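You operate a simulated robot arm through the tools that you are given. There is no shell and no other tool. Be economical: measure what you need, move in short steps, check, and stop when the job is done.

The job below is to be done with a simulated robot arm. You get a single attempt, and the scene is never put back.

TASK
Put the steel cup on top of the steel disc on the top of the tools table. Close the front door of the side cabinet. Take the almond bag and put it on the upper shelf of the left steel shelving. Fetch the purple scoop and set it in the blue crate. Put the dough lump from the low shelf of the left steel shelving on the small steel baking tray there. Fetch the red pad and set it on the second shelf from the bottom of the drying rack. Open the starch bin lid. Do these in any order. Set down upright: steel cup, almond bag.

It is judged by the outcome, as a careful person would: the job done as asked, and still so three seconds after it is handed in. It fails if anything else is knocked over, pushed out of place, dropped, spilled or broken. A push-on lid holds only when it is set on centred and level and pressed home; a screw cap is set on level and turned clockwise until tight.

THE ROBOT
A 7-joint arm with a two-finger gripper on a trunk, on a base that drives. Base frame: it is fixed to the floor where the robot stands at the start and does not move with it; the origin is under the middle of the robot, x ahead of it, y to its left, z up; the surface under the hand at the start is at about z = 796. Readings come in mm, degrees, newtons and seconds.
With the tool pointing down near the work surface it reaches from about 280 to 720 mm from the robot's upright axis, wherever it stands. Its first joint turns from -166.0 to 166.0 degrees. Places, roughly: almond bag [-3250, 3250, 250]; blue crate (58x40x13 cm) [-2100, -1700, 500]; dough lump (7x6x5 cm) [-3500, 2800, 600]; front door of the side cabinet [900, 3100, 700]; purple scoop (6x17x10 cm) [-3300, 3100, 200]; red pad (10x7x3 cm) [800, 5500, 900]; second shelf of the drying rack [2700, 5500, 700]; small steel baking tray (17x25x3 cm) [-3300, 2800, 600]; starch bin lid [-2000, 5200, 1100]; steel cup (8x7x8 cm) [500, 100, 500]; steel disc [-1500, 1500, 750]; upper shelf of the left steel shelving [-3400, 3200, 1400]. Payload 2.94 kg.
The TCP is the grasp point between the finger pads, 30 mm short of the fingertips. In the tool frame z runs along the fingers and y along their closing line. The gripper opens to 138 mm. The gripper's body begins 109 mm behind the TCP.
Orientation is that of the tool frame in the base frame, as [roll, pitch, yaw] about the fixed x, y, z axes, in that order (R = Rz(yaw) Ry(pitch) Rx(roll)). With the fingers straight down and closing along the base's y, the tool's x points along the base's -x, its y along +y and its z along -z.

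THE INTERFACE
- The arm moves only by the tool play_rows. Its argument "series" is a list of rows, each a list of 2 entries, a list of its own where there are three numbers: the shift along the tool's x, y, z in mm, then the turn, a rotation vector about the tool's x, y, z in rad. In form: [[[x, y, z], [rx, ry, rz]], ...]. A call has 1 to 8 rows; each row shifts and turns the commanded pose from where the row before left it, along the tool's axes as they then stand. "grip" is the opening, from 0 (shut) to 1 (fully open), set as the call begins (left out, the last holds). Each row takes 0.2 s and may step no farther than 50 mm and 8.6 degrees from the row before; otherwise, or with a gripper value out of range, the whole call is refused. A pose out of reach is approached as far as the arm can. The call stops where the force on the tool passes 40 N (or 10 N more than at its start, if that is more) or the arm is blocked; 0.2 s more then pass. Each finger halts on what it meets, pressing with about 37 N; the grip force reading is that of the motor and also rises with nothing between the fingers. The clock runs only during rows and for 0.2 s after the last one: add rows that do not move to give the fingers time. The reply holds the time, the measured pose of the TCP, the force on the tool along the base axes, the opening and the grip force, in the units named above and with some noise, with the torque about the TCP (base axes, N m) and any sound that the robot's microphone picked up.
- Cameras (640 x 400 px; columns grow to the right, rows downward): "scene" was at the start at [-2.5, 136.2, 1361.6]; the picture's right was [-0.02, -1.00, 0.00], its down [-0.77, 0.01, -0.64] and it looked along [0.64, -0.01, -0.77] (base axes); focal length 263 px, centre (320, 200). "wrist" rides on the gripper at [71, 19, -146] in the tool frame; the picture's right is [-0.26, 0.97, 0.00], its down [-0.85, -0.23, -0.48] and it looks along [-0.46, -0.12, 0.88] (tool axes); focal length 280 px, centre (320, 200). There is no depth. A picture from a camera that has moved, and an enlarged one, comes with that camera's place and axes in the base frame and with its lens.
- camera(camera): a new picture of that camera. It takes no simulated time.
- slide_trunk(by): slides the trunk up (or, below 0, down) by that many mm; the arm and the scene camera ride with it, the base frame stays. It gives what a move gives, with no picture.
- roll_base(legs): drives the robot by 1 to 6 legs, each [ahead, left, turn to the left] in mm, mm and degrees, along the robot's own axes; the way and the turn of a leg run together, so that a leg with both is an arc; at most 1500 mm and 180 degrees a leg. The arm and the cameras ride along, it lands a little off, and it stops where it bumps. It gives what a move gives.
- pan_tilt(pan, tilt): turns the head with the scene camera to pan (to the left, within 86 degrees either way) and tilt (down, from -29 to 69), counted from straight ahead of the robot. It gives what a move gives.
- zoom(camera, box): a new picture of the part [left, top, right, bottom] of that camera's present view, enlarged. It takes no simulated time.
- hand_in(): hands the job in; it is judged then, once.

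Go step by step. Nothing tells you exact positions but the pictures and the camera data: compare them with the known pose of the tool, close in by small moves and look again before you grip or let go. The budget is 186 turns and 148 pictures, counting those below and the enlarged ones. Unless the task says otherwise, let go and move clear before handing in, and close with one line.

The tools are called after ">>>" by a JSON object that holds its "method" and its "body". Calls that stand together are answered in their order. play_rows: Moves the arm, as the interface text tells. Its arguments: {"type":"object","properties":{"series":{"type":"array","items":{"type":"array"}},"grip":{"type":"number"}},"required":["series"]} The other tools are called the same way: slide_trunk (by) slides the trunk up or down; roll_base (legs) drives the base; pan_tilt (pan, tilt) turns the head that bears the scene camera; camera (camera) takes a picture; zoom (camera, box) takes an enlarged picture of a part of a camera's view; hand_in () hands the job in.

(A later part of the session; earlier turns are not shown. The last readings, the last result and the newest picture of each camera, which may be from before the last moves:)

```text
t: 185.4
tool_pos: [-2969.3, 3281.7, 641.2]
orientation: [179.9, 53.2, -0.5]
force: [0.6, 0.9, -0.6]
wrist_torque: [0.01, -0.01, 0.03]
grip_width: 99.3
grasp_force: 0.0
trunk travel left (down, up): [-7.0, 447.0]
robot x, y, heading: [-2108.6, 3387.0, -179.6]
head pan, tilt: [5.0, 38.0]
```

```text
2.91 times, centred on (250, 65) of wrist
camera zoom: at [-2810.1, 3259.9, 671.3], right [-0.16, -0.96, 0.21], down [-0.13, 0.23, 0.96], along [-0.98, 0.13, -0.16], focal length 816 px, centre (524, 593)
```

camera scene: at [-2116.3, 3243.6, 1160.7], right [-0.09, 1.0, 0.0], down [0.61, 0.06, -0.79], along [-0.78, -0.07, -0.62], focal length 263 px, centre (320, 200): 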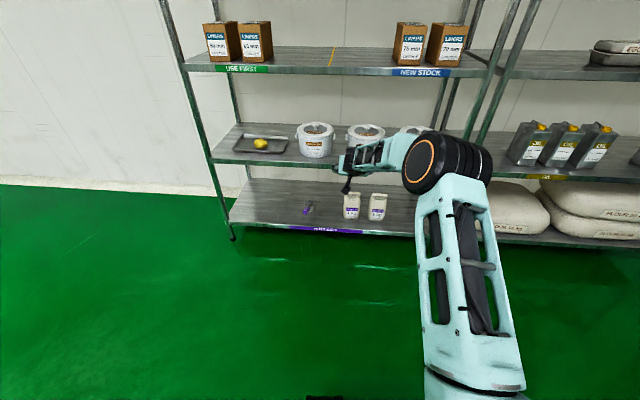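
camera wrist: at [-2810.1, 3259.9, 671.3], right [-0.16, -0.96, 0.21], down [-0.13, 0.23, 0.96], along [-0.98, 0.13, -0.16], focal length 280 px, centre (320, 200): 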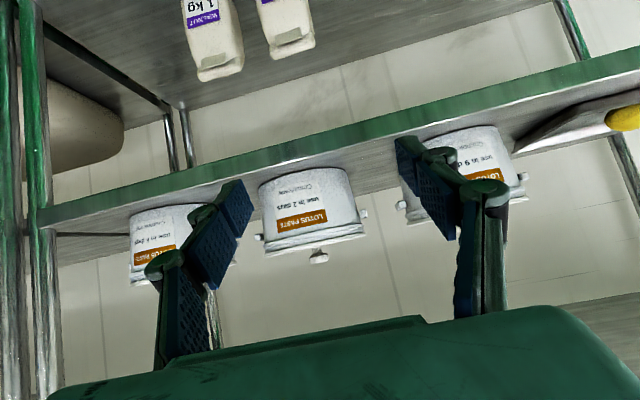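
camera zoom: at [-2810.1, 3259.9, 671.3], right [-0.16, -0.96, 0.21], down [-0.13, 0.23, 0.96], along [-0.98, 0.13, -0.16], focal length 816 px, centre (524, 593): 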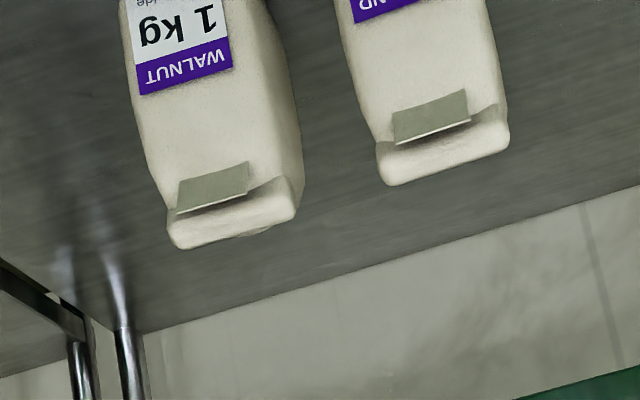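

There's a ~45 mm gap between the bags, enough for a finger. Almond bag: centre ≈ (-3258, 3311), z 155–320. I'll strafe into line and lower the arm in free air to test the reach.

>>> {"method": "roll_base", "body": {"legs": [[0, -29, 0]]}}

>>> {"method": "play_rows", "body": {"series": [[[40, 0, 15], [0, 0, 0]], [[40, 0, 15], [0, 0, 0]], [[40, 0, 25], [0, 0, 0]], [[40, 0, 30], [0, 0, 0]], [[38, 0, 28.5], [0, 0, 0]], [[38, 0, 28.5], [0, 0, 0]], [[38, 0, 28.5], [0, 0, 0]]], "grip": 0.8}}

>>> {"method": "camera", "body": {"camera": "scene"}}

```text
t: 186.3
tool_pos: [-2969.6, 3309.3, 642.8]
orientation: [179.8, 53.2, -0.4]
force: [-0.5, -0.1, 0.2]
wrist_torque: [-0.02, -0.02, -0.03]
grip_width: 99.3
grasp_force: 0.1
trunk travel left (down, up): [-7.0, 447.0]
robot x, y, heading: [-2111.1, 3412.5, -179.6]
head pan, tilt: [5.0, 38.0]
```

```text
t: 187.9
tool_pos: [-2941.2, 3311.5, 318.0]
orientation: [-180.0, 53.3, -0.4]
force: [-1.7, 0.5, 1.0]
wrist_torque: [-0.02, -0.12, 0.01]
grip_width: 110.4
grasp_force: 0.1
trunk travel left (down, up): [-7.0, 447.0]
robot x, y, heading: [-2111.4, 3411.9, -179.4]
head pan, tilt: [5.0, 38.0]
```

```text
77 pictures are left
camera scene: at [-2116.1, 3272.1, 1160.8], right [-0.09, 1.0, 0.0], down [0.61, 0.06, -0.79], along [-0.78, -0.07, -0.62], focal length 263 px, centre (320, 200)
```

scene: 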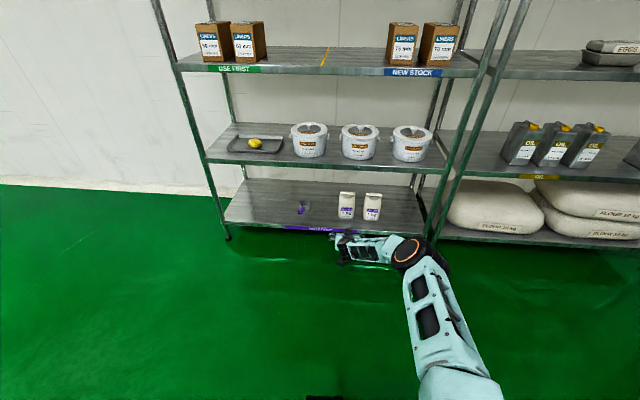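

Reach is fine. Lowering to z≈240 and checking with the wrist camera.

>>> {"method": "play_rows", "body": {"series": [[[31, 0, 23], [0, 0, 0]], [[31, 0, 23], [0, 0, 0]]]}}

>>> {"method": "camera", "body": {"camera": "wrist"}}

>>> {"method": "zoom", "body": {"camera": "scene", "box": [280, 170, 440, 270]}}

```text
t: 188.5
tool_pos: [-2940.7, 3310.0, 244.3]
orientation: [179.9, 53.2, -0.5]
force: [-0.4, 0.6, 0.7]
wrist_torque: [-0.01, -0.12, 0.0]
grip_width: 110.6
grasp_force: 0.1
trunk travel left (down, up): [-7.0, 447.0]
robot x, y, heading: [-2111.9, 3415.6, -179.7]
head pan, tilt: [5.0, 38.0]
```

```text
76 pictures are left
camera wrist: at [-2781.9, 3288.2, 273.3], right [-0.16, -0.96, 0.21], down [-0.12, 0.23, 0.96], along [-0.98, 0.13, -0.16], focal length 280 px, centre (320, 200)
```

wrist: 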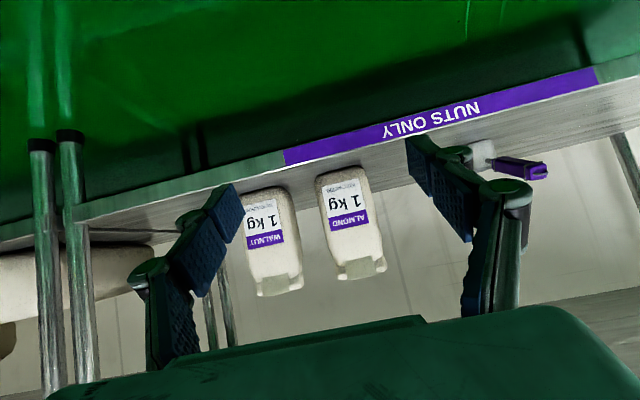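

```text
4.00 times, centred on (360, 220) of scene
camera zoom: at [-2116.2, 3272.2, 1160.7], right [-0.09, 1.0, 0.0], down [0.61, 0.06, -0.79], along [-0.78, -0.07, -0.62], focal length 1050 px, centre (160, 120)
```

zoom: 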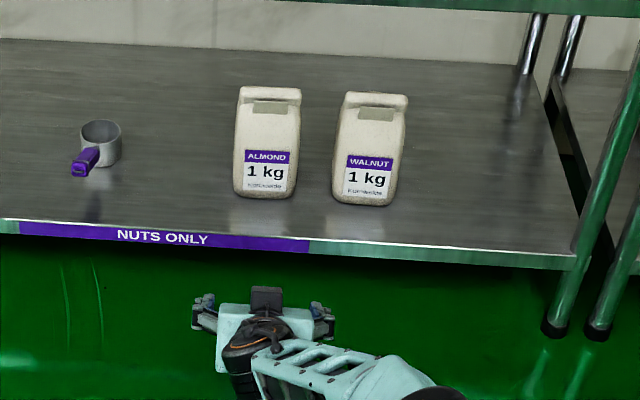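

Lined up (bag y≈3308, z 165–324). Driving forward in two stages.

>>> {"method": "roll_base", "body": {"legs": [[220, 0, 0]]}}

>>> {"method": "camera", "body": {"camera": "wrist"}}

```text
t: 190.2
tool_pos: [-3156.2, 3310.0, 244.7]
orientation: [180.0, 53.2, -0.6]
force: [0.0, -0.1, 0.7]
wrist_torque: [0.01, 0.0, -0.03]
grip_width: 110.3
grasp_force: 0.2
trunk travel left (down, up): [-7.0, 447.0]
robot x, y, heading: [-2328.8, 3412.1, -179.7]
head pan, tilt: [5.0, 38.0]
```

```text
74 pictures are left
camera wrist: at [-2997.5, 3288.5, 273.2], right [-0.17, -0.96, 0.21], down [-0.13, 0.23, 0.96], along [-0.98, 0.13, -0.16], focal length 280 px, centre (320, 200)
```

wrist: 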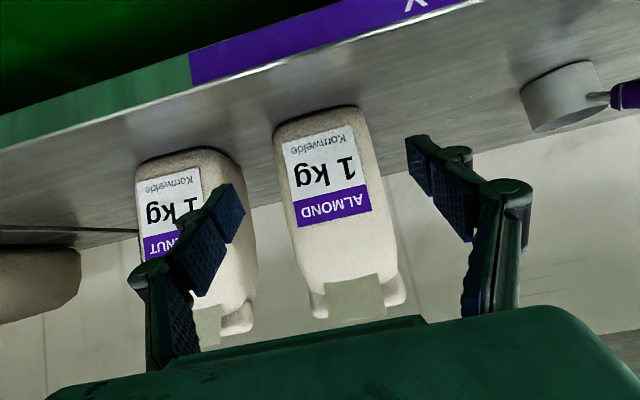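

Bag front is ~83 mm wide; I'll narrow to ~97 mm so the outer finger keeps off the walnut bag, shift 2 mm, and go in.

>>> {"method": "play_rows", "body": {"series": [[[0, 2, 0], [0, 0, 0]], [[0, 0, 0], [0, 0, 0]]], "grip": 0.7}}

>>> {"method": "roll_base", "body": {"legs": [[60, 0, 0]]}}

>>> {"method": "camera", "body": {"camera": "wrist"}}

```text
t: 190.8
tool_pos: [-3156.5, 3307.7, 243.0]
orientation: [179.8, 53.3, -0.6]
force: [-0.9, -0.1, 0.3]
wrist_torque: [-0.02, 0.0, -0.01]
grip_width: 96.2
grasp_force: 0.2
trunk travel left (down, up): [-7.0, 447.0]
robot x, y, heading: [-2329.3, 3408.8, -179.8]
head pan, tilt: [5.0, 38.0]
```

```text
t: 191.7
tool_pos: [-3216.0, 3309.4, 243.1]
orientation: [179.9, 53.1, -0.7]
force: [0.3, 0.1, -0.4]
wrist_torque: [-0.01, 0.02, 0.0]
grip_width: 96.7
grasp_force: 0.3
trunk travel left (down, up): [-7.0, 447.0]
robot x, y, heading: [-2388.1, 3408.9, -179.7]
head pan, tilt: [5.0, 38.0]
```

```text
73 pictures are left
camera wrist: at [-3056.6, 3287.0, 273.5], right [-0.17, -0.96, 0.21], down [-0.13, 0.23, 0.96], along [-0.98, 0.14, -0.16], focal length 280 px, centre (320, 200)
```

wrist: 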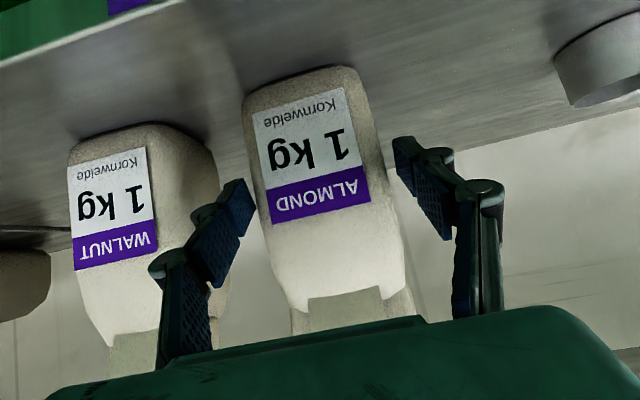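

Margins are thin but fine; widening slightly and shifting 2 mm toward the walnut side, then the last 42 mm.

>>> {"method": "play_rows", "body": {"series": [[[0, -2, 0], [0, 0, 0]], [[0, 0, 0], [0, 0, 0]]], "grip": 0.74}}

>>> {"method": "roll_base", "body": {"legs": [[42, 0, 0]]}}

>>> {"method": "camera", "body": {"camera": "wrist"}}

```text
t: 192.3
tool_pos: [-3216.5, 3310.9, 243.9]
orientation: [179.8, 53.1, -0.7]
force: [0.4, 0.4, -0.2]
wrist_torque: [0.0, 0.03, 0.02]
grip_width: 102.2
grasp_force: 0.1
trunk travel left (down, up): [-7.0, 447.0]
robot x, y, heading: [-2387.4, 3407.6, -180.0]
head pan, tilt: [5.0, 38.0]
```

```text
t: 193.2
tool_pos: [-3257.0, 3311.1, 244.3]
orientation: [179.9, 53.2, -0.6]
force: [-0.6, 0.7, -0.7]
wrist_torque: [-0.01, -0.02, 0.03]
grip_width: 102.2
grasp_force: 0.2
trunk travel left (down, up): [-7.0, 447.0]
robot x, y, heading: [-2427.6, 3409.9, -179.8]
head pan, tilt: [5.0, 38.0]
```

```text
72 pictures are left
camera wrist: at [-3098.0, 3289.0, 273.7], right [-0.17, -0.96, 0.21], down [-0.13, 0.23, 0.96], along [-0.98, 0.14, -0.16], focal length 280 px, centre (320, 200)
```

wrist: 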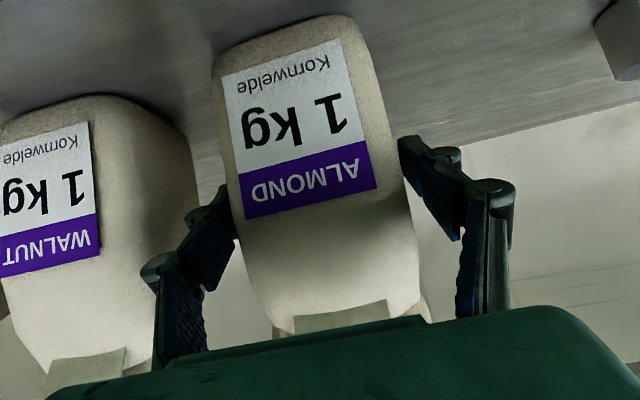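

Fingers straddle the almond bag. Closing and lifting slightly.

>>> {"method": "play_rows", "body": {"series": [[[0, 0, 0], [0, 0, 0]], [[0, 0, 0], [0, 0, 0]], [[0, 0, 0], [0, 0, 0]], [[0, 0, 0], [0, 0, 0]]], "grip": 0.2}}

>>> {"method": "play_rows", "body": {"series": [[[-16, 0, -12], [0, 0, 0]], [[-16, 0, -12], [0, 0, 0]], [[-16, 0, -12], [0, 0, 0]], [[0, 0, 0], [0, 0, 0]]]}}

>>> {"method": "camera", "body": {"camera": "wrist"}}

```text
t: 194.2
tool_pos: [-3256.4, 3310.7, 243.8]
orientation: [179.8, 53.2, -0.8]
force: [3.8, -1.0, 1.7]
wrist_torque: [-0.4, -0.1, 0.15]
grip_width: 88.3
grasp_force: 36.6
trunk travel left (down, up): [-7.0, 447.0]
robot x, y, heading: [-2432.2, 3414.1, -180.0]
head pan, tilt: [5.0, 38.0]
```

```text
t: 195.2
tool_pos: [-3257.7, 3310.9, 301.7]
orientation: [179.8, 53.0, -0.6]
force: [-0.3, 0.7, -10.4]
wrist_torque: [-0.01, -0.02, 0.02]
grip_width: 87.9
grasp_force: 37.2
trunk travel left (down, up): [-7.0, 447.0]
robot x, y, heading: [-2424.1, 3410.8, -179.9]
head pan, tilt: [5.0, 38.0]
```

```text
71 pictures are left
camera wrist: at [-3098.7, 3289.1, 332.3], right [-0.17, -0.96, 0.21], down [-0.13, 0.23, 0.96], along [-0.98, 0.14, -0.16], focal length 280 px, centre (320, 200)
```

wrist: 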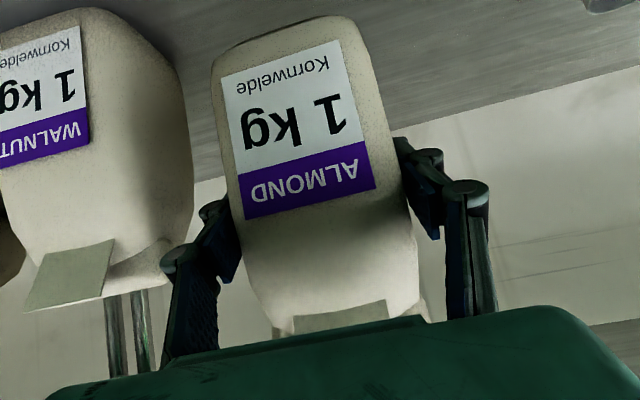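

The bag is held without slip. Backing out, moving left to the free part of the upper shelf, and raising the trunk.

>>> {"method": "roll_base", "body": {"legs": [[-300, 0, 0], [0, 340, 0]]}}

>>> {"method": "slide_trunk", "body": {"by": 440}}

>>> {"method": "play_rows", "body": {"series": [[[-38, 0, -28.5], [0, 0, 0]], [[-38, 0, -28.5], [0, 0, 0]], [[-38, 0, -28.5], [0, 0, 0]], [[-38, 0, -28.5], [0, 0, 0]], [[-38, 0, -28.5], [0, 0, 0]], [[-38, 0, -28.5], [0, 0, 0]], [[-38, 0, -28.5], [0, 0, 0]], [[-38, 0, -28.5], [0, 0, 0]]]}}

>>> {"method": "camera", "body": {"camera": "scene"}}

```text
t: 200.4
tool_pos: [-2952.5, 2972.8, 301.6]
orientation: [179.9, 53.2, -0.5]
force: [0.2, -0.8, -10.1]
wrist_torque: [0.01, -0.04, 0.03]
grip_width: 87.9
grasp_force: 36.8
trunk travel left (down, up): [-7.0, 447.0]
robot x, y, heading: [-2122.4, 3070.6, -179.5]
head pan, tilt: [5.0, 38.0]
```

```text
refused: 440 is not a number from -400 to 400
```

```text
t: 202.2
tool_pos: [-2952.4, 2971.1, 683.9]
orientation: [179.9, 53.1, -0.5]
force: [-0.2, 0.1, -11.6]
wrist_torque: [-0.01, 0.03, 0.03]
grip_width: 87.8
grasp_force: 36.5
trunk travel left (down, up): [-7.0, 447.0]
robot x, y, heading: [-2122.4, 3078.4, -179.7]
head pan, tilt: [5.0, 38.0]
```

```text
70 pictures are left
camera scene: at [-2128.3, 2934.9, 1160.6], right [-0.09, 1.0, 0.0], down [0.61, 0.06, -0.79], along [-0.78, -0.07, -0.62], focal length 263 px, centre (320, 200)
```

scene: 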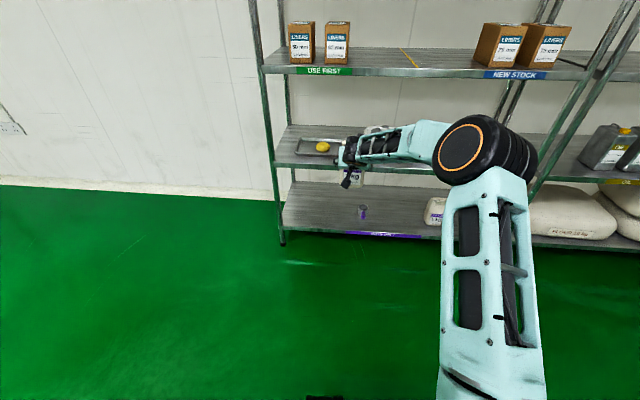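

Going up: trunk +400, then the arm further, with the head levelled to see.

>>> {"method": "slide_trunk", "body": {"by": 400}}

>>> {"method": "play_rows", "body": {"series": [[[-38, 0, -28.5], [0, 0, 0]], [[-38, 0, -28.5], [0, 0, 0]], [[-38, 0, -28.5], [0, 0, 0]], [[-38, 0, -28.5], [0, 0, 0]], [[-38, 0, -28.5], [0, 0, 0]], [[-38, 0, -28.5], [0, 0, 0]], [[-38, 0, -28.5], [0, 0, 0]], [[-38, 0, -28.5], [0, 0, 0]]]}}

>>> {"method": "pan_tilt", "body": {"pan": 0, "tilt": 15}}

>>> {"method": "camera", "body": {"camera": "scene"}}

>>> {"method": "camera", "body": {"camera": "wrist"}}

```text
t: 206.1
tool_pos: [-2954.5, 2970.8, 1083.2]
orientation: [179.9, 53.0, -0.6]
force: [-0.1, -0.6, -9.6]
wrist_torque: [0.0, -0.05, 0.01]
grip_width: 88.0
grasp_force: 37.1
trunk travel left (down, up): [-407.0, 47.0]
robot x, y, heading: [-2121.9, 3075.2, -179.7]
head pan, tilt: [5.0, 38.0]
```

```text
t: 207.8
tool_pos: [-2937.6, 2981.8, 1435.2]
orientation: [-180.0, 53.0, -0.4]
force: [0.6, 1.1, -9.6]
wrist_torque: [-0.04, -0.1, 0.01]
grip_width: 88.1
grasp_force: 37.0
out of reach, approached as far as the arm can: row 8
trunk travel left (down, up): [-407.0, 47.0]
robot x, y, heading: [-2122.8, 3074.4, -179.8]
head pan, tilt: [5.0, 38.0]
```

```text
t: 208.7
tool_pos: [-2940.6, 2978.3, 1434.5]
orientation: [179.9, 53.0, -0.5]
force: [0.1, 0.3, -10.4]
wrist_torque: [-0.01, -0.05, 0.0]
grip_width: 87.9
grasp_force: 36.6
trunk travel left (down, up): [-407.0, 47.0]
robot x, y, heading: [-2124.9, 3077.5, -179.4]
head pan, tilt: [0.0, 15.0]
```

```text
69 pictures are left
camera scene: at [-2136.3, 2942.3, 1597.1], right [-0.01, 1.0, 0.0], down [0.26, 0.0, -0.97], along [-0.97, -0.01, -0.26], focal length 263 px, centre (320, 200)
```

scene: 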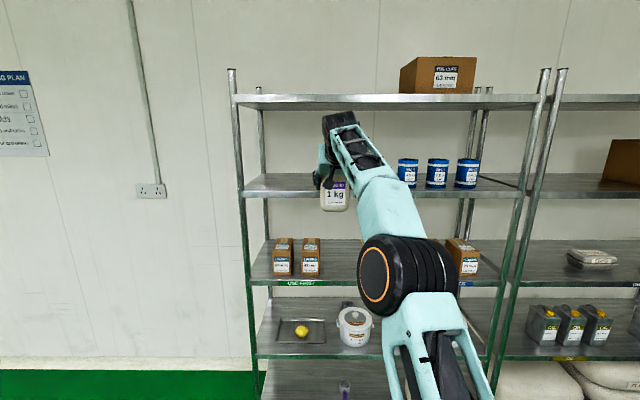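

```text
68 pictures are left
camera wrist: at [-2781.5, 2958.0, 1464.3], right [-0.16, -0.96, 0.21], down [-0.13, 0.23, 0.96], along [-0.98, 0.13, -0.16], focal length 280 px, centre (320, 200)
```

wrist: 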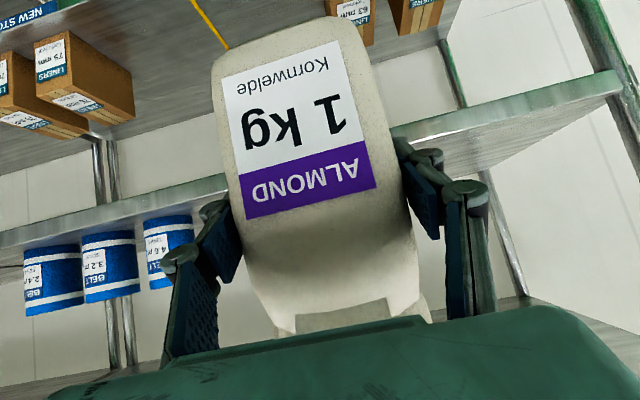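

The upper shelf surface is z≈1361 and there's free space around y≈2980. Raising 45 mm more and driving in.

>>> {"method": "slide_trunk", "body": {"by": 45}}

>>> {"method": "roll_base", "body": {"legs": [[350, 0, 0]]}}

>>> {"method": "camera", "body": {"camera": "scene"}}

>>> {"method": "camera", "body": {"camera": "wrist"}}

```text
t: 209.6
tool_pos: [-2940.0, 2978.9, 1480.0]
orientation: [180.0, 53.0, -0.5]
force: [0.2, 0.2, -9.8]
wrist_torque: [0.02, -0.02, -0.01]
grip_width: 87.7
grasp_force: 37.5
trunk travel left (down, up): [-452.0, 2.0]
robot x, y, heading: [-2125.7, 3074.6, -179.4]
head pan, tilt: [0.0, 15.0]
```

```text
t: 211.8
tool_pos: [-3286.3, 2974.5, 1479.5]
orientation: [179.8, 53.0, -0.5]
force: [0.2, -0.4, -10.9]
wrist_torque: [-0.01, -0.06, 0.01]
grip_width: 88.0
grasp_force: 37.4
trunk travel left (down, up): [-452.0, 2.0]
robot x, y, heading: [-2467.7, 3075.3, -179.5]
head pan, tilt: [0.0, 15.0]
```

```text
67 pictures are left
camera scene: at [-2482.3, 2939.7, 1642.2], right [-0.01, 1.0, 0.0], down [0.26, 0.0, -0.97], along [-0.97, -0.01, -0.26], focal length 263 px, centre (320, 200)
```

scene: 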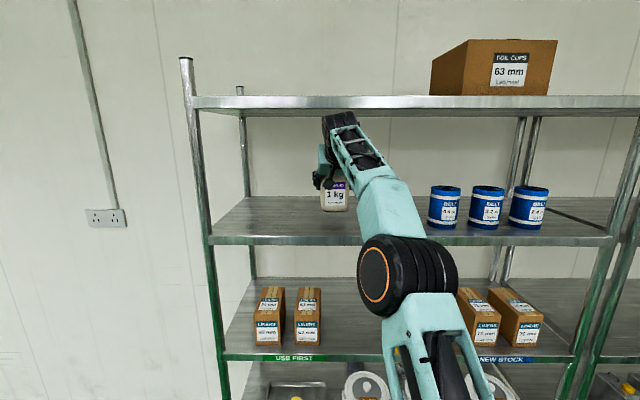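

```text
66 pictures are left
camera wrist: at [-3127.4, 2954.4, 1509.2], right [-0.16, -0.96, 0.21], down [-0.13, 0.23, 0.96], along [-0.98, 0.13, -0.16], focal length 280 px, centre (320, 200)
```

wrist: 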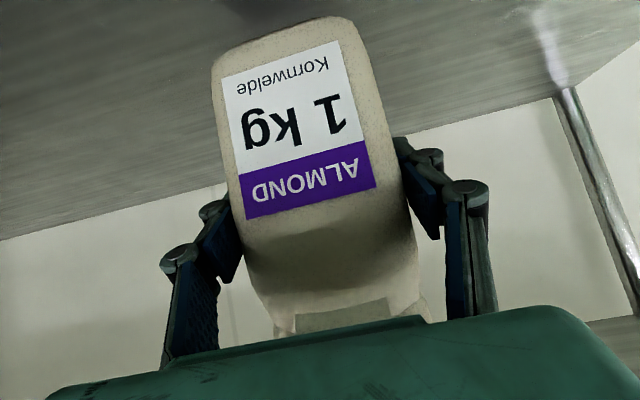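

The bag is over the shelf. Lowering with the trunk.

>>> {"method": "slide_trunk", "body": {"by": -36}}

>>> {"method": "slide_trunk", "body": {"by": -4}}

>>> {"method": "slide_trunk", "body": {"by": -3}}

```text
t: 212.6
tool_pos: [-3285.0, 2974.6, 1444.4]
orientation: [179.9, 53.0, -0.4]
force: [0.3, -0.4, -4.3]
wrist_torque: [-0.15, -0.08, -0.01]
grip_width: 88.1
grasp_force: 37.3
trunk travel left (down, up): [-416.0, 38.0]
robot x, y, heading: [-2470.4, 3069.0, -179.4]
head pan, tilt: [0.0, 15.0]
```

```text
t: 213.2
tool_pos: [-3284.4, 2975.4, 1444.2]
orientation: [179.7, 53.6, -0.7]
force: [-7.5, -0.8, 10.6]
wrist_torque: [-0.67, 0.06, -0.21]
grip_width: 88.2
grasp_force: 37.2
trunk travel left (down, up): [-412.0, 42.0]
robot x, y, heading: [-2470.2, 3075.1, -179.8]
head pan, tilt: [0.0, 15.0]
```

```text
t: 213.7
tool_pos: [-3282.5, 2976.2, 1444.7]
orientation: [179.9, 53.8, -0.5]
force: [-13.3, -0.2, 26.0]
wrist_torque: [-0.21, -0.02, -0.09]
grip_width: 87.9
grasp_force: 36.8
trunk travel left (down, up): [-409.0, 45.0]
robot x, y, heading: [-2467.5, 3070.6, -179.3]
head pan, tilt: [0.0, 15.0]
```

Firm contact; easing 4 mm up, then releasing.

>>> {"method": "slide_trunk", "body": {"by": 4}}

>>> {"method": "play_rows", "body": {"series": [[[0, 0, 0], [0, 0, 0]], [[0, 0, 0], [0, 0, 0]], [[0, 0, 0], [0, 0, 0]], [[0, 0, 0], [0, 0, 0]]], "grip": 0.85}}

>>> {"method": "camera", "body": {"camera": "wrist"}}

>>> {"method": "roll_base", "body": {"legs": [[-330, 0, 0]]}}

>>> {"method": "camera", "body": {"camera": "wrist"}}

```text
t: 214.2
tool_pos: [-3283.3, 2977.2, 1444.2]
orientation: [179.7, 53.5, -0.5]
force: [-9.6, 0.4, 19.8]
wrist_torque: [-0.25, -0.03, -0.05]
grip_width: 88.0
grasp_force: 36.7
trunk travel left (down, up): [-413.0, 41.0]
robot x, y, heading: [-2467.2, 3073.3, -179.6]
head pan, tilt: [0.0, 15.0]
```

```text
t: 215.2
tool_pos: [-3284.0, 2975.3, 1441.4]
orientation: [-180.0, 53.1, -0.4]
force: [-0.2, 0.5, 0.5]
wrist_torque: [-0.02, -0.02, -0.01]
grip_width: 117.4
grasp_force: 0.1
trunk travel left (down, up): [-413.0, 41.0]
robot x, y, heading: [-2466.0, 3076.4, -179.4]
head pan, tilt: [0.0, 15.0]
```

```text
65 pictures are left
camera wrist: at [-3125.4, 2954.6, 1471.1], right [-0.16, -0.96, 0.21], down [-0.13, 0.23, 0.96], along [-0.98, 0.13, -0.16], focal length 280 px, centre (320, 200)
```

wrist: 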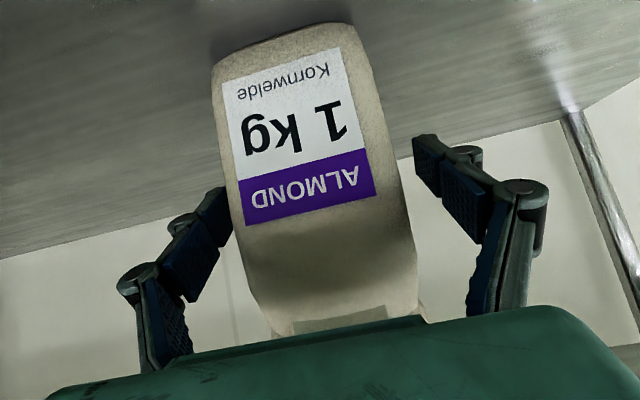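

```text
t: 217.4
tool_pos: [-2952.0, 2980.6, 1442.3]
orientation: [180.0, 53.1, -0.6]
force: [0.0, -0.6, 0.3]
wrist_torque: [0.01, 0.0, 0.03]
grip_width: 117.3
grasp_force: 0.0
trunk travel left (down, up): [-413.0, 41.0]
robot x, y, heading: [-2137.9, 3079.3, -179.6]
head pan, tilt: [0.0, 15.0]
```

```text
64 pictures are left
camera wrist: at [-2793.1, 2958.9, 1471.6], right [-0.17, -0.96, 0.21], down [-0.13, 0.23, 0.96], along [-0.98, 0.13, -0.16], focal length 280 px, centre (320, 200)
```

wrist: 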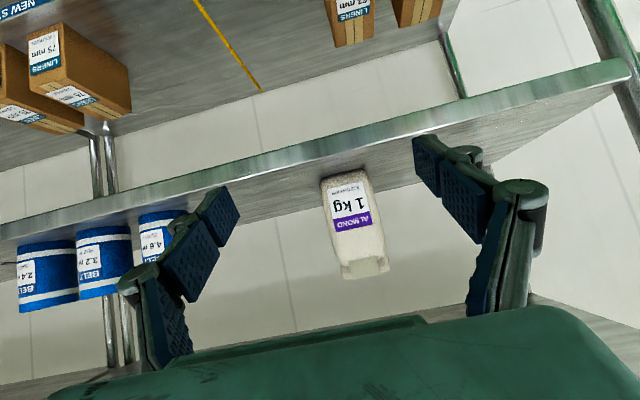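

The almond bag stands upright on the upper shelf. Next the purple scoop: shifting into line and lowering again to the bottom shelf level.

>>> {"method": "roll_base", "body": {"legs": [[0, -85, 0]]}}

>>> {"method": "slide_trunk", "body": {"by": -400}}

>>> {"method": "play_rows", "body": {"series": [[[37.6, 0, 28.2], [0, 0, 0]], [[37.6, 0, 28.2], [0, 0, 0]], [[37.6, 0, 28.2], [0, 0, 0]], [[37.6, 0, 28.2], [0, 0, 0]], [[37.6, 0, 28.2], [0, 0, 0]], [[37.6, 0, 28.2], [0, 0, 0]], [[37.6, 0, 28.2], [0, 0, 0]], [[37.6, 0, 28.2], [0, 0, 0]]], "grip": 0.6}}

>>> {"method": "play_rows", "body": {"series": [[[37.6, 0, 28.2], [0, 0, 0]], [[37.6, 0, 28.2], [0, 0, 0]], [[37.6, 0, 28.2], [0, 0, 0]], [[37.6, 0, 28.2], [0, 0, 0]], [[37.6, 0, 28.2], [0, 0, 0]], [[37.6, 0, 28.2], [0, 0, 0]], [[37.6, 0, 28.2], [0, 0, 0]], [[30, 0, 22], [0, 0, 0]]]}}

>>> {"method": "camera", "body": {"camera": "wrist"}}

```text
t: 218.8
tool_pos: [-2952.1, 3063.2, 1441.6]
orientation: [179.9, 53.1, -0.7]
force: [0.1, -0.3, -0.5]
wrist_torque: [0.01, -0.02, 0.0]
grip_width: 117.3
grasp_force: 0.0
trunk travel left (down, up): [-413.0, 41.0]
robot x, y, heading: [-2134.1, 3155.0, -179.4]
head pan, tilt: [0.0, 15.0]
```

```text
t: 222.6
tool_pos: [-2952.3, 3064.2, 1042.4]
orientation: [179.9, 53.2, -0.7]
force: [0.3, 0.2, -0.1]
wrist_torque: [0.01, -0.01, -0.02]
grip_width: 117.3
grasp_force: 0.2
trunk travel left (down, up): [-13.0, 441.0]
robot x, y, heading: [-2134.1, 3156.3, -179.9]
head pan, tilt: [0.0, 15.0]
```

```text
t: 224.4
tool_pos: [-2952.9, 3062.7, 665.1]
orientation: [-180.0, 53.1, -0.4]
force: [0.4, -0.5, 0.4]
wrist_torque: [-0.01, -0.08, 0.02]
grip_width: 82.8
grasp_force: 0.0
trunk travel left (down, up): [-13.0, 441.0]
robot x, y, heading: [-2137.4, 3153.0, -179.6]
head pan, tilt: [0.0, 15.0]
```

```text
t: 226.2
tool_pos: [-2952.1, 3061.4, 299.2]
orientation: [179.9, 53.2, -0.6]
force: [-0.4, 0.1, 0.1]
wrist_torque: [0.02, -0.1, 0.0]
grip_width: 82.6
grasp_force: 0.1
trunk travel left (down, up): [-13.0, 441.0]
robot x, y, heading: [-2141.2, 3158.5, -179.6]
head pan, tilt: [0.0, 15.0]
```

```text
63 pictures are left
camera wrist: at [-2793.5, 3040.2, 328.4], right [-0.17, -0.96, 0.21], down [-0.12, 0.23, 0.96], along [-0.98, 0.13, -0.16], focal length 280 px, centre (320, 200)
```

wrist: 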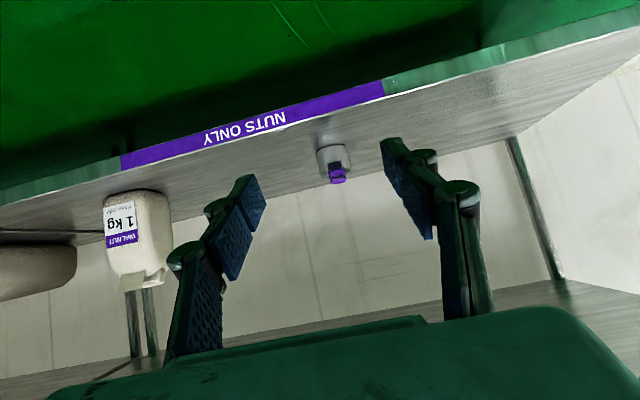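

Scoop handle end is near (-3215, 3061, 228), pointing at me. Lowering to that height and driving closer.

>>> {"method": "play_rows", "body": {"series": [[[24, 0, 18], [0, 0, 0]], [[24, 0, 18], [0, 0, 0]]], "grip": 0.5}}

>>> {"method": "roll_base", "body": {"legs": [[190, 0, 0]]}}

>>> {"method": "camera", "body": {"camera": "wrist"}}

```text
t: 226.8
tool_pos: [-2953.0, 3061.1, 241.0]
orientation: [179.7, 53.1, -0.7]
force: [0.3, -0.1, 0.9]
wrist_torque: [0.0, -0.15, -0.01]
grip_width: 68.9
grasp_force: 0.0
trunk travel left (down, up): [-13.0, 441.0]
robot x, y, heading: [-2141.4, 3155.9, -179.9]
head pan, tilt: [0.0, 15.0]
```

```text
t: 228.4
tool_pos: [-3141.7, 3057.0, 240.5]
orientation: [179.9, 53.1, -0.5]
force: [0.3, 0.1, -0.1]
wrist_torque: [-0.01, 0.01, -0.01]
grip_width: 68.6
grasp_force: 0.0
trunk travel left (down, up): [-13.0, 441.0]
robot x, y, heading: [-2329.8, 3158.7, -179.5]
head pan, tilt: [0.0, 15.0]
```

```text
62 pictures are left
camera wrist: at [-2982.4, 3037.5, 269.5], right [-0.16, -0.96, 0.21], down [-0.13, 0.23, 0.96], along [-0.98, 0.13, -0.16], focal length 280 px, centre (320, 200)
```

wrist: 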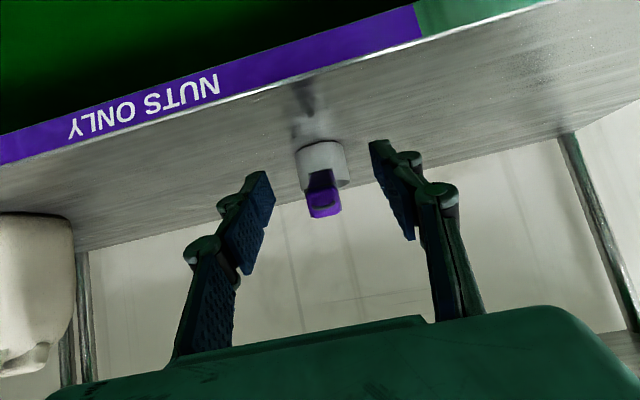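

The handle end sticks out to about x≈-3162, z≈245. I'll shift 4 mm and go 48 mm forward so the fingers straddle the handle.

>>> {"method": "play_rows", "body": {"series": [[[-14, -4, 19], [0, 0, 0]], [[-14.5, 0, 19], [0, 0, 0]], [[0, 0, 0], [0, 0, 0]]]}}

>>> {"method": "camera", "body": {"camera": "wrist"}}

```text
t: 229.2
tool_pos: [-3152.3, 3060.6, 238.9]
orientation: [179.8, 53.1, -0.5]
force: [0.4, -0.1, -0.4]
wrist_torque: [0.0, 0.0, -0.02]
grip_width: 69.0
grasp_force: 0.1
out of reach, approached as far as the arm can: row 1, 2
trunk travel left (down, up): [-13.0, 441.0]
robot x, y, heading: [-2324.2, 3159.5, -179.8]
head pan, tilt: [0.0, 15.0]
```

```text
61 pictures are left
camera wrist: at [-2994.2, 3039.7, 269.1], right [-0.16, -0.96, 0.21], down [-0.13, 0.23, 0.96], along [-0.98, 0.13, -0.16], focal length 280 px, centre (320, 200)
```

wrist: 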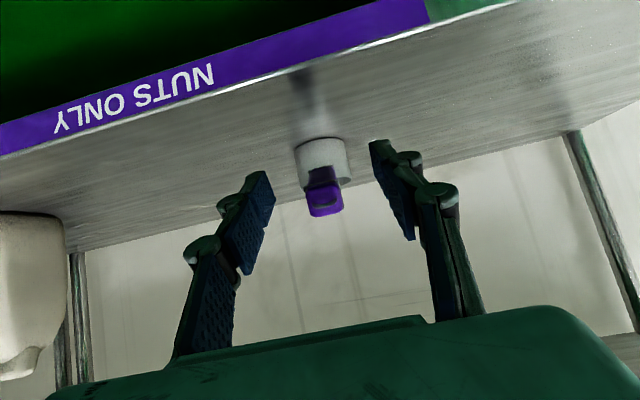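

Arm at its limit here; using the base for the last 38 mm, then closing.

>>> {"method": "roll_base", "body": {"legs": [[38, 0, 0]]}}

>>> {"method": "play_rows", "body": {"series": [[[0, 0, 0], [0, 0, 0]], [[0, 0, 0], [0, 0, 0]], [[0, 0, 0], [0, 0, 0]], [[0, 0, 0], [0, 0, 0]]], "grip": 0}}

>>> {"method": "camera", "body": {"camera": "wrist"}}

```text
t: 230.1
tool_pos: [-3190.6, 3060.3, 238.9]
orientation: [179.9, 53.1, -0.5]
force: [0.1, -0.6, -1.7]
wrist_torque: [-0.01, -0.02, 0.01]
grip_width: 69.3
grasp_force: 0.0
trunk travel left (down, up): [-13.0, 441.0]
robot x, y, heading: [-2361.3, 3154.5, -179.6]
head pan, tilt: [0.0, 15.0]
```

```text
t: 231.1
tool_pos: [-3190.7, 3060.2, 239.0]
orientation: [179.9, 53.0, -0.5]
force: [-0.1, 0.5, 0.0]
wrist_torque: [0.02, -0.01, -0.13]
grip_width: 23.2
grasp_force: 36.9
trunk travel left (down, up): [-13.0, 441.0]
robot x, y, heading: [-2359.7, 3151.6, -179.8]
head pan, tilt: [0.0, 15.0]
```

```text
60 pictures are left
camera wrist: at [-3031.3, 3039.7, 269.0], right [-0.16, -0.96, 0.21], down [-0.13, 0.23, 0.96], along [-0.98, 0.13, -0.16], focal length 280 px, centre (320, 200)
```

wrist: 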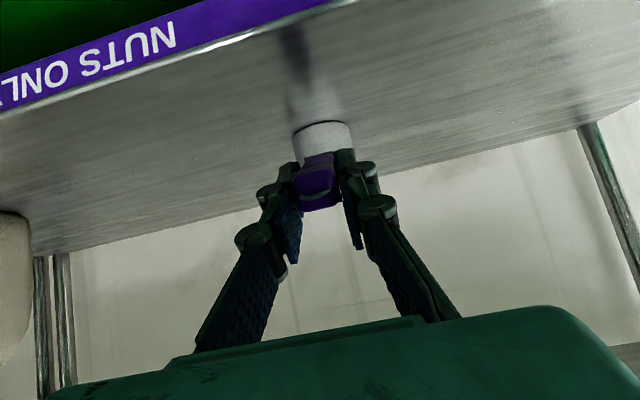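

Scoop handle gripped at 23 mm. Lifting, backing out, and retracting the arm for travel.

>>> {"method": "play_rows", "body": {"series": [[[-16, 0, -12], [0, 0, 0]], [[-24, 0, -18], [0, 0, 0]], [[-24, 0, -18], [0, 0, 0]]]}}

>>> {"method": "roll_base", "body": {"legs": [[-230, 0, 0]]}}

>>> {"method": "slide_trunk", "body": {"by": 350}}

>>> {"method": "play_rows", "body": {"series": [[[24, 0, -32], [0, 0, 0]], [[24, 0, -32], [0, 0, 0]], [[24, 0, -32], [0, 0, 0]], [[24, 0, -32], [0, 0, 0]], [[-38, 0, -28], [0, 0, 0]], [[-38, 0, -28], [0, 0, 0]]]}}

>>> {"method": "camera", "body": {"camera": "wrist"}}

```text
t: 231.9
tool_pos: [-3187.1, 3059.8, 316.0]
orientation: [179.9, 53.1, -0.5]
force: [-0.5, 0.1, -3.9]
wrist_torque: [-0.01, -0.15, 0.03]
grip_width: 23.0
grasp_force: 36.7
trunk travel left (down, up): [-13.0, 441.0]
robot x, y, heading: [-2360.4, 3153.9, -179.6]
head pan, tilt: [0.0, 15.0]
```

```text
t: 233.6
tool_pos: [-2957.9, 3058.6, 317.5]
orientation: [179.8, 53.1, -0.2]
force: [0.5, 0.7, -2.7]
wrist_torque: [-0.02, -0.23, 0.0]
grip_width: 23.1
grasp_force: 37.0
trunk travel left (down, up): [-13.0, 441.0]
robot x, y, heading: [-2133.8, 3156.3, -179.6]
head pan, tilt: [0.0, 15.0]
```

```text
t: 237.0
tool_pos: [-2957.8, 3056.8, 666.8]
orientation: [179.9, 53.0, -0.1]
force: [0.0, -0.3, -2.4]
wrist_torque: [-0.01, -0.25, -0.03]
grip_width: 23.2
grasp_force: 36.7
trunk travel left (down, up): [-363.0, 91.0]
robot x, y, heading: [-2134.4, 3153.2, -179.3]
head pan, tilt: [0.0, 15.0]
```

```text
t: 238.4
tool_pos: [-2799.5, 3057.1, 761.6]
orientation: [179.9, 53.0, -0.1]
force: [0.9, -0.1, -3.5]
wrist_torque: [0.02, -0.18, -0.01]
grip_width: 22.8
grasp_force: 36.8
trunk travel left (down, up): [-363.0, 91.0]
robot x, y, heading: [-2129.3, 3158.8, -179.4]
head pan, tilt: [0.0, 15.0]
```

```text
59 pictures are left
camera wrist: at [-2639.9, 3036.8, 791.5], right [-0.16, -0.96, 0.21], down [-0.13, 0.23, 0.96], along [-0.98, 0.13, -0.16], focal length 280 px, centre (320, 200)
```

wrist: 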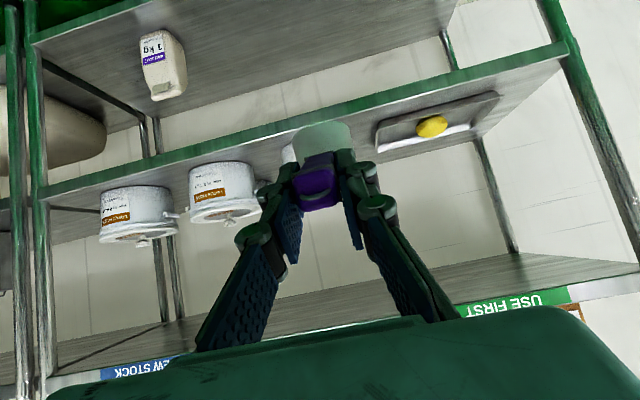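

Scoop held; the walnut bag and tray look undisturbed. Driving south along x≈-2130, then east in the corridor, and looking toward -y.

>>> {"method": "roll_base", "body": {"legs": [[0, 1270, 0], [0, 1260, 0], [-600, 0, 0]]}}

>>> {"method": "pan_tilt", "body": {"pan": 80, "tilt": 30}}

>>> {"method": "camera", "body": {"camera": "scene"}}

```text
t: 263.6
tool_pos: [-2141.9, 541.3, 762.0]
orientation: [179.9, 53.0, 0.8]
force: [0.2, 0.9, -2.2]
wrist_torque: [-0.01, -0.25, -0.02]
grip_width: 23.1
grasp_force: 37.2
trunk travel left (down, up): [-363.0, 91.0]
robot x, y, heading: [-1474.7, 654.3, -178.4]
head pan, tilt: [0.0, 15.0]
```

```text
t: 265.1
tool_pos: [-2142.5, 540.3, 761.3]
orientation: [179.9, 53.1, 0.9]
force: [-0.1, -0.2, -3.2]
wrist_torque: [-0.02, -0.21, 0.02]
grip_width: 23.0
grasp_force: 37.1
trunk travel left (down, up): [-363.0, 91.0]
robot x, y, heading: [-1476.1, 653.6, -178.7]
head pan, tilt: [80.0, 30.0]
```

```text
58 pictures are left
camera scene: at [-1405.0, 434.3, 1529.0], right [-0.99, 0.15, 0.0], down [0.07, 0.49, -0.87], along [-0.13, -0.86, -0.5], focal length 263 px, centre (320, 200)
```

scene: 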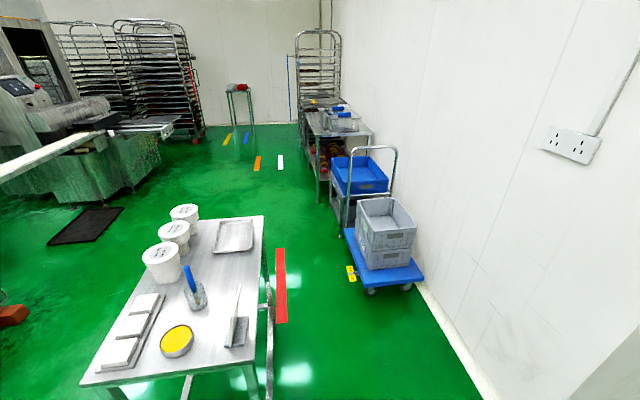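

The small table spans x -1300..-866, y 0..-695; the dolly narrows the west passage, so I'll go round its east side to reach the blue crate from +x.

>>> {"method": "roll_base", "body": {"legs": [[-1275, 0, 0], [0, 0, 88.7], [1000, 0, 0], [850, 0, 0], [0, 0, -90]]}}

>>> {"method": "pan_tilt", "body": {"pan": 15, "tilt": 25}}

>>> {"method": "camera", "body": {"camera": "scene"}}

```text
t: 288.2
tool_pos: [-839.1, -1273.0, 762.0]
orientation: [179.9, 53.1, -0.8]
force: [0.1, 0.2, -3.7]
wrist_torque: [-0.04, -0.23, -0.03]
grip_width: 22.8
grasp_force: 36.7
trunk travel left (down, up): [-363.0, 91.0]
robot x, y, heading: [-169.3, -1177.3, -180.3]
head pan, tilt: [80.0, 30.0]
```

```text
t: 289.6
tool_pos: [-838.1, -1273.7, 762.0]
orientation: [179.8, 53.0, -0.7]
force: [-1.1, 0.2, -2.4]
wrist_torque: [0.0, -0.24, -0.04]
grip_width: 23.1
grasp_force: 36.4
trunk travel left (down, up): [-363.0, 91.0]
robot x, y, heading: [-169.4, -1175.1, -179.8]
head pan, tilt: [15.0, 25.0]
```

```text
57 pictures are left
camera scene: at [-177.8, -1333.8, 1537.0], right [-0.26, 0.96, 0.0], down [0.41, 0.11, -0.91], along [-0.87, -0.24, -0.42], focal length 263 px, centre (320, 200)
```

scene: 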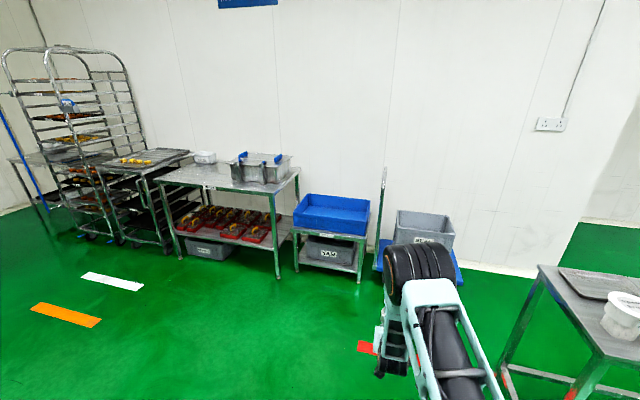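

The blue crate sits on a stand: x≈-1880..-2280, y≈-1990..-1430, rim around z 500–560. Moving in front of it.

>>> {"method": "roll_base", "body": {"legs": [[0, 430, 0], [840, 0, 0]]}}

>>> {"method": "pan_tilt", "body": {"pan": 0, "tilt": 40}}

>>> {"method": "camera", "body": {"camera": "scene"}}

>>> {"method": "camera", "body": {"camera": "wrist"}}

```text
t: 297.9
tool_pos: [-1657.0, -1711.2, 762.0]
orientation: [179.9, 53.0, -0.4]
force: [0.2, 0.2, -2.5]
wrist_torque: [-0.02, -0.23, 0.02]
grip_width: 23.0
grasp_force: 37.7
trunk travel left (down, up): [-363.0, 91.0]
robot x, y, heading: [-984.8, -1610.4, -179.4]
head pan, tilt: [15.0, 25.0]
```

```text
t: 298.6
tool_pos: [-1658.3, -1710.3, 760.6]
orientation: [179.9, 53.1, -0.4]
force: [-0.2, -0.1, -1.7]
wrist_torque: [0.0, -0.25, 0.01]
grip_width: 23.1
grasp_force: 37.2
trunk travel left (down, up): [-363.0, 91.0]
robot x, y, heading: [-987.3, -1612.0, -179.8]
head pan, tilt: [0.0, 40.0]
```

```text
56 pictures are left
camera scene: at [-992.9, -1744.3, 1513.7], right [-0.01, 1.0, 0.0], down [0.64, 0.01, -0.77], along [-0.77, -0.01, -0.64], focal length 263 px, centre (320, 200)
```

scene: 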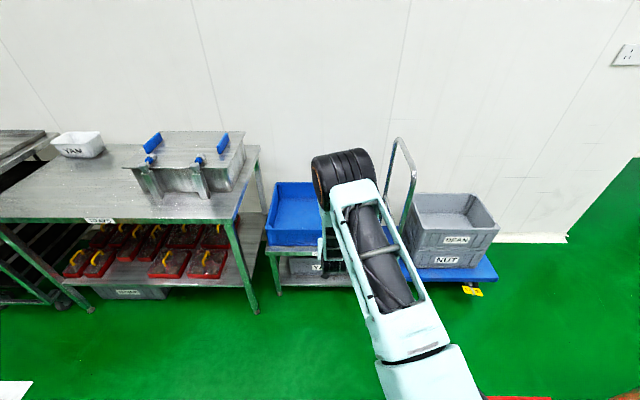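

```text
55 pictures are left
camera wrist: at [-1498.7, -1732.1, 791.3], right [-0.16, -0.96, 0.21], down [-0.13, 0.23, 0.96], along [-0.98, 0.13, -0.16], focal length 280 px, centre (320, 200)
```

wrist: 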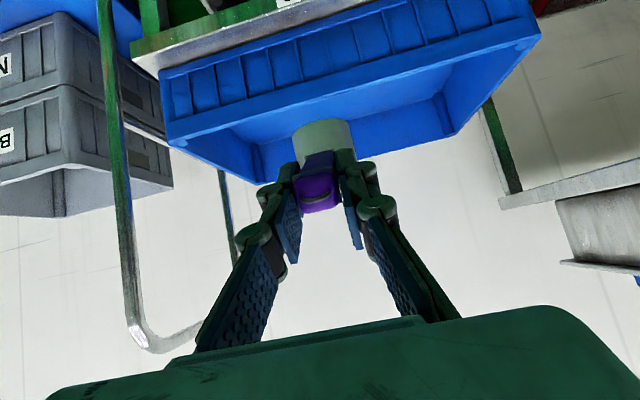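

Crate front rim: x≈-1908, z≈567, centre y≈-1740, floor ≈442. I'll tip the tool 9° steeper for rim clearance and drive over the crate.

>>> {"method": "play_rows", "body": {"series": [[[0, 0, 0], [0, 0.079, 0]], [[0, 0, 0], [0, 0.079, 0]]]}}

>>> {"method": "roll_base", "body": {"legs": [[370, 29, 0]]}}

>>> {"method": "slide_trunk", "body": {"by": -150}}

>>> {"method": "camera", "body": {"camera": "wrist"}}

>>> {"method": "camera", "body": {"camera": "scene"}}

```text
t: 299.2
tool_pos: [-1658.1, -1710.5, 761.4]
orientation: [179.9, 43.9, -0.4]
force: [0.0, 0.0, -3.6]
wrist_torque: [0.02, -0.24, -0.01]
grip_width: 23.0
grasp_force: 37.2
trunk travel left (down, up): [-363.0, 91.0]
robot x, y, heading: [-990.3, -1611.4, -179.3]
head pan, tilt: [0.0, 40.0]
```

```text
t: 301.6
tool_pos: [-2024.7, -1738.0, 761.3]
orientation: [179.8, 43.9, -0.5]
force: [0.7, 0.0, -3.3]
wrist_torque: [0.01, -0.26, -0.01]
grip_width: 23.0
grasp_force: 36.7
trunk travel left (down, up): [-363.0, 91.0]
robot x, y, heading: [-1354.8, -1639.3, -179.9]
head pan, tilt: [0.0, 40.0]
```

```text
t: 303.4
tool_pos: [-2023.9, -1739.1, 611.3]
orientation: [179.8, 44.0, -0.7]
force: [-0.2, -0.2, -2.8]
wrist_torque: [0.0, -0.24, 0.0]
grip_width: 23.1
grasp_force: 36.8
trunk travel left (down, up): [-213.0, 241.0]
robot x, y, heading: [-1357.9, -1641.4, -179.7]
head pan, tilt: [0.0, 40.0]
```

```text
54 pictures are left
camera wrist: at [-1872.2, -1760.7, 666.0], right [-0.2, -0.96, 0.18], down [-0.28, 0.23, 0.93], along [-0.94, 0.13, -0.31], focal length 280 px, centre (320, 200)
```

wrist: 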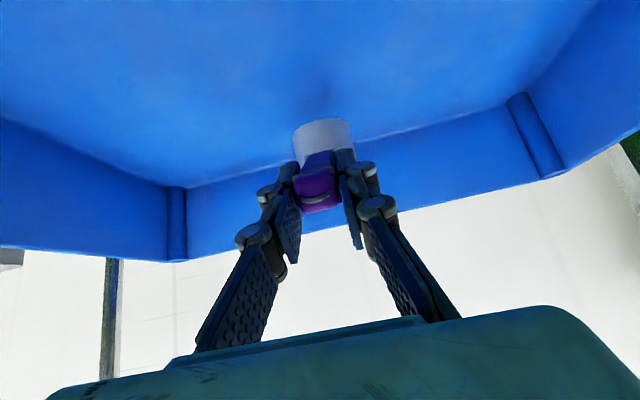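

```text
53 pictures are left
camera scene: at [-1359.4, -1774.9, 1363.7], right [0.0, 1.0, 0.0], down [0.64, 0.0, -0.77], along [-0.77, 0.0, -0.64], focal length 263 px, centre (320, 200)
```

scene: 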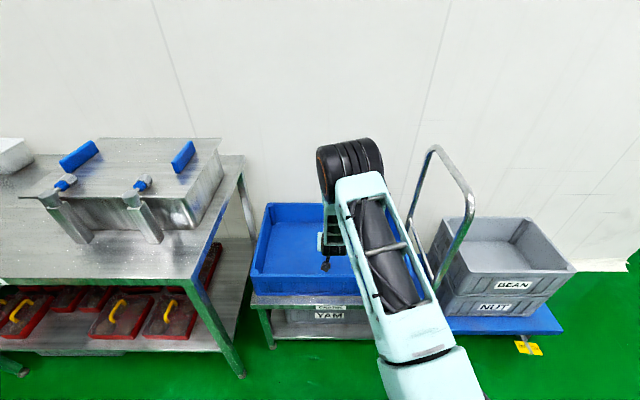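

Over the crate floor. Lowering carefully.

>>> {"method": "slide_trunk", "body": {"by": -50}}

>>> {"method": "slide_trunk", "body": {"by": -15}}

>>> {"method": "camera", "body": {"camera": "wrist"}}

```text
t: 304.3
tool_pos: [-2026.4, -1740.2, 563.4]
orientation: [179.9, 44.3, -0.6]
force: [-2.9, 0.1, 3.2]
wrist_torque: [-0.08, 0.87, 0.03]
grip_width: 23.0
grasp_force: 37.0
trunk travel left (down, up): [-163.0, 291.0]
robot x, y, heading: [-1355.3, -1646.2, -179.6]
head pan, tilt: [0.0, 40.0]
```

```text
t: 304.9
tool_pos: [-2024.0, -1740.4, 547.8]
orientation: [179.9, 44.1, -0.6]
force: [-1.7, -0.9, 5.4]
wrist_torque: [-0.02, 0.95, 0.05]
grip_width: 23.0
grasp_force: 37.1
trunk travel left (down, up): [-148.0, 306.0]
robot x, y, heading: [-1356.6, -1643.3, -179.6]
head pan, tilt: [0.0, 40.0]
```

```text
52 pictures are left
camera wrist: at [-1872.2, -1760.7, 601.5], right [-0.2, -0.96, 0.18], down [-0.28, 0.23, 0.93], along [-0.94, 0.13, -0.31], focal length 280 px, centre (320, 200)
```

wrist: 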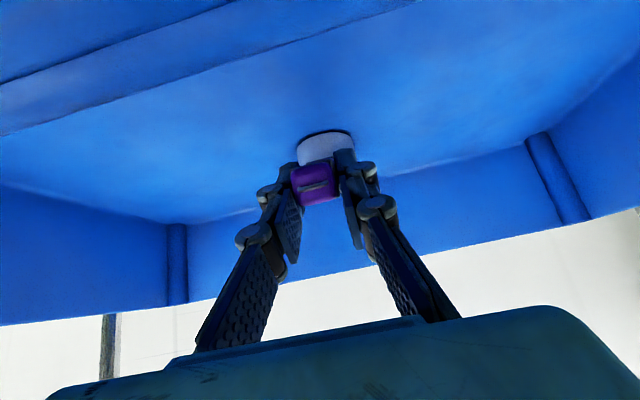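

The bowl rests on the crate floor. Releasing and rising.

>>> {"method": "play_rows", "body": {"series": [[[0, 0, 0], [0, 0, 0]], [[0, 0, 0], [0, 0, 0]], [[0, 0, 0], [0, 0, 0]]], "grip": 0.5}}

>>> {"method": "slide_trunk", "body": {"by": 200}}

>>> {"method": "camera", "body": {"camera": "wrist"}}

```text
t: 305.7
tool_pos: [-2023.0, -1739.5, 546.0]
orientation: [179.9, 44.0, -0.6]
force: [0.5, 0.5, -0.7]
wrist_torque: [0.0, 0.02, -0.02]
grip_width: 69.0
grasp_force: 0.0
trunk travel left (down, up): [-148.0, 306.0]
robot x, y, heading: [-1353.3, -1639.8, -179.7]
head pan, tilt: [0.0, 40.0]
```

```text
t: 307.9
tool_pos: [-2023.3, -1739.4, 746.0]
orientation: [179.9, 43.9, -0.5]
force: [0.2, -0.2, -0.2]
wrist_torque: [0.01, -0.01, 0.0]
grip_width: 68.9
grasp_force: 0.1
trunk travel left (down, up): [-348.0, 106.0]
robot x, y, heading: [-1353.0, -1642.2, -179.6]
head pan, tilt: [0.0, 40.0]
```

```text
51 pictures are left
camera wrist: at [-1872.1, -1760.7, 801.0], right [-0.2, -0.96, 0.18], down [-0.28, 0.23, 0.93], along [-0.94, 0.13, -0.31], focal length 280 px, centre (320, 200)
```

wrist: 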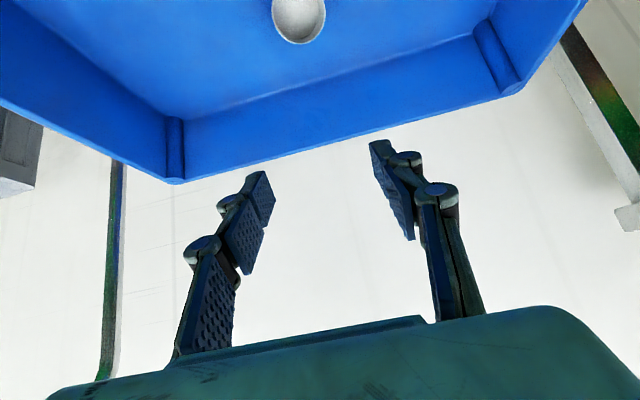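

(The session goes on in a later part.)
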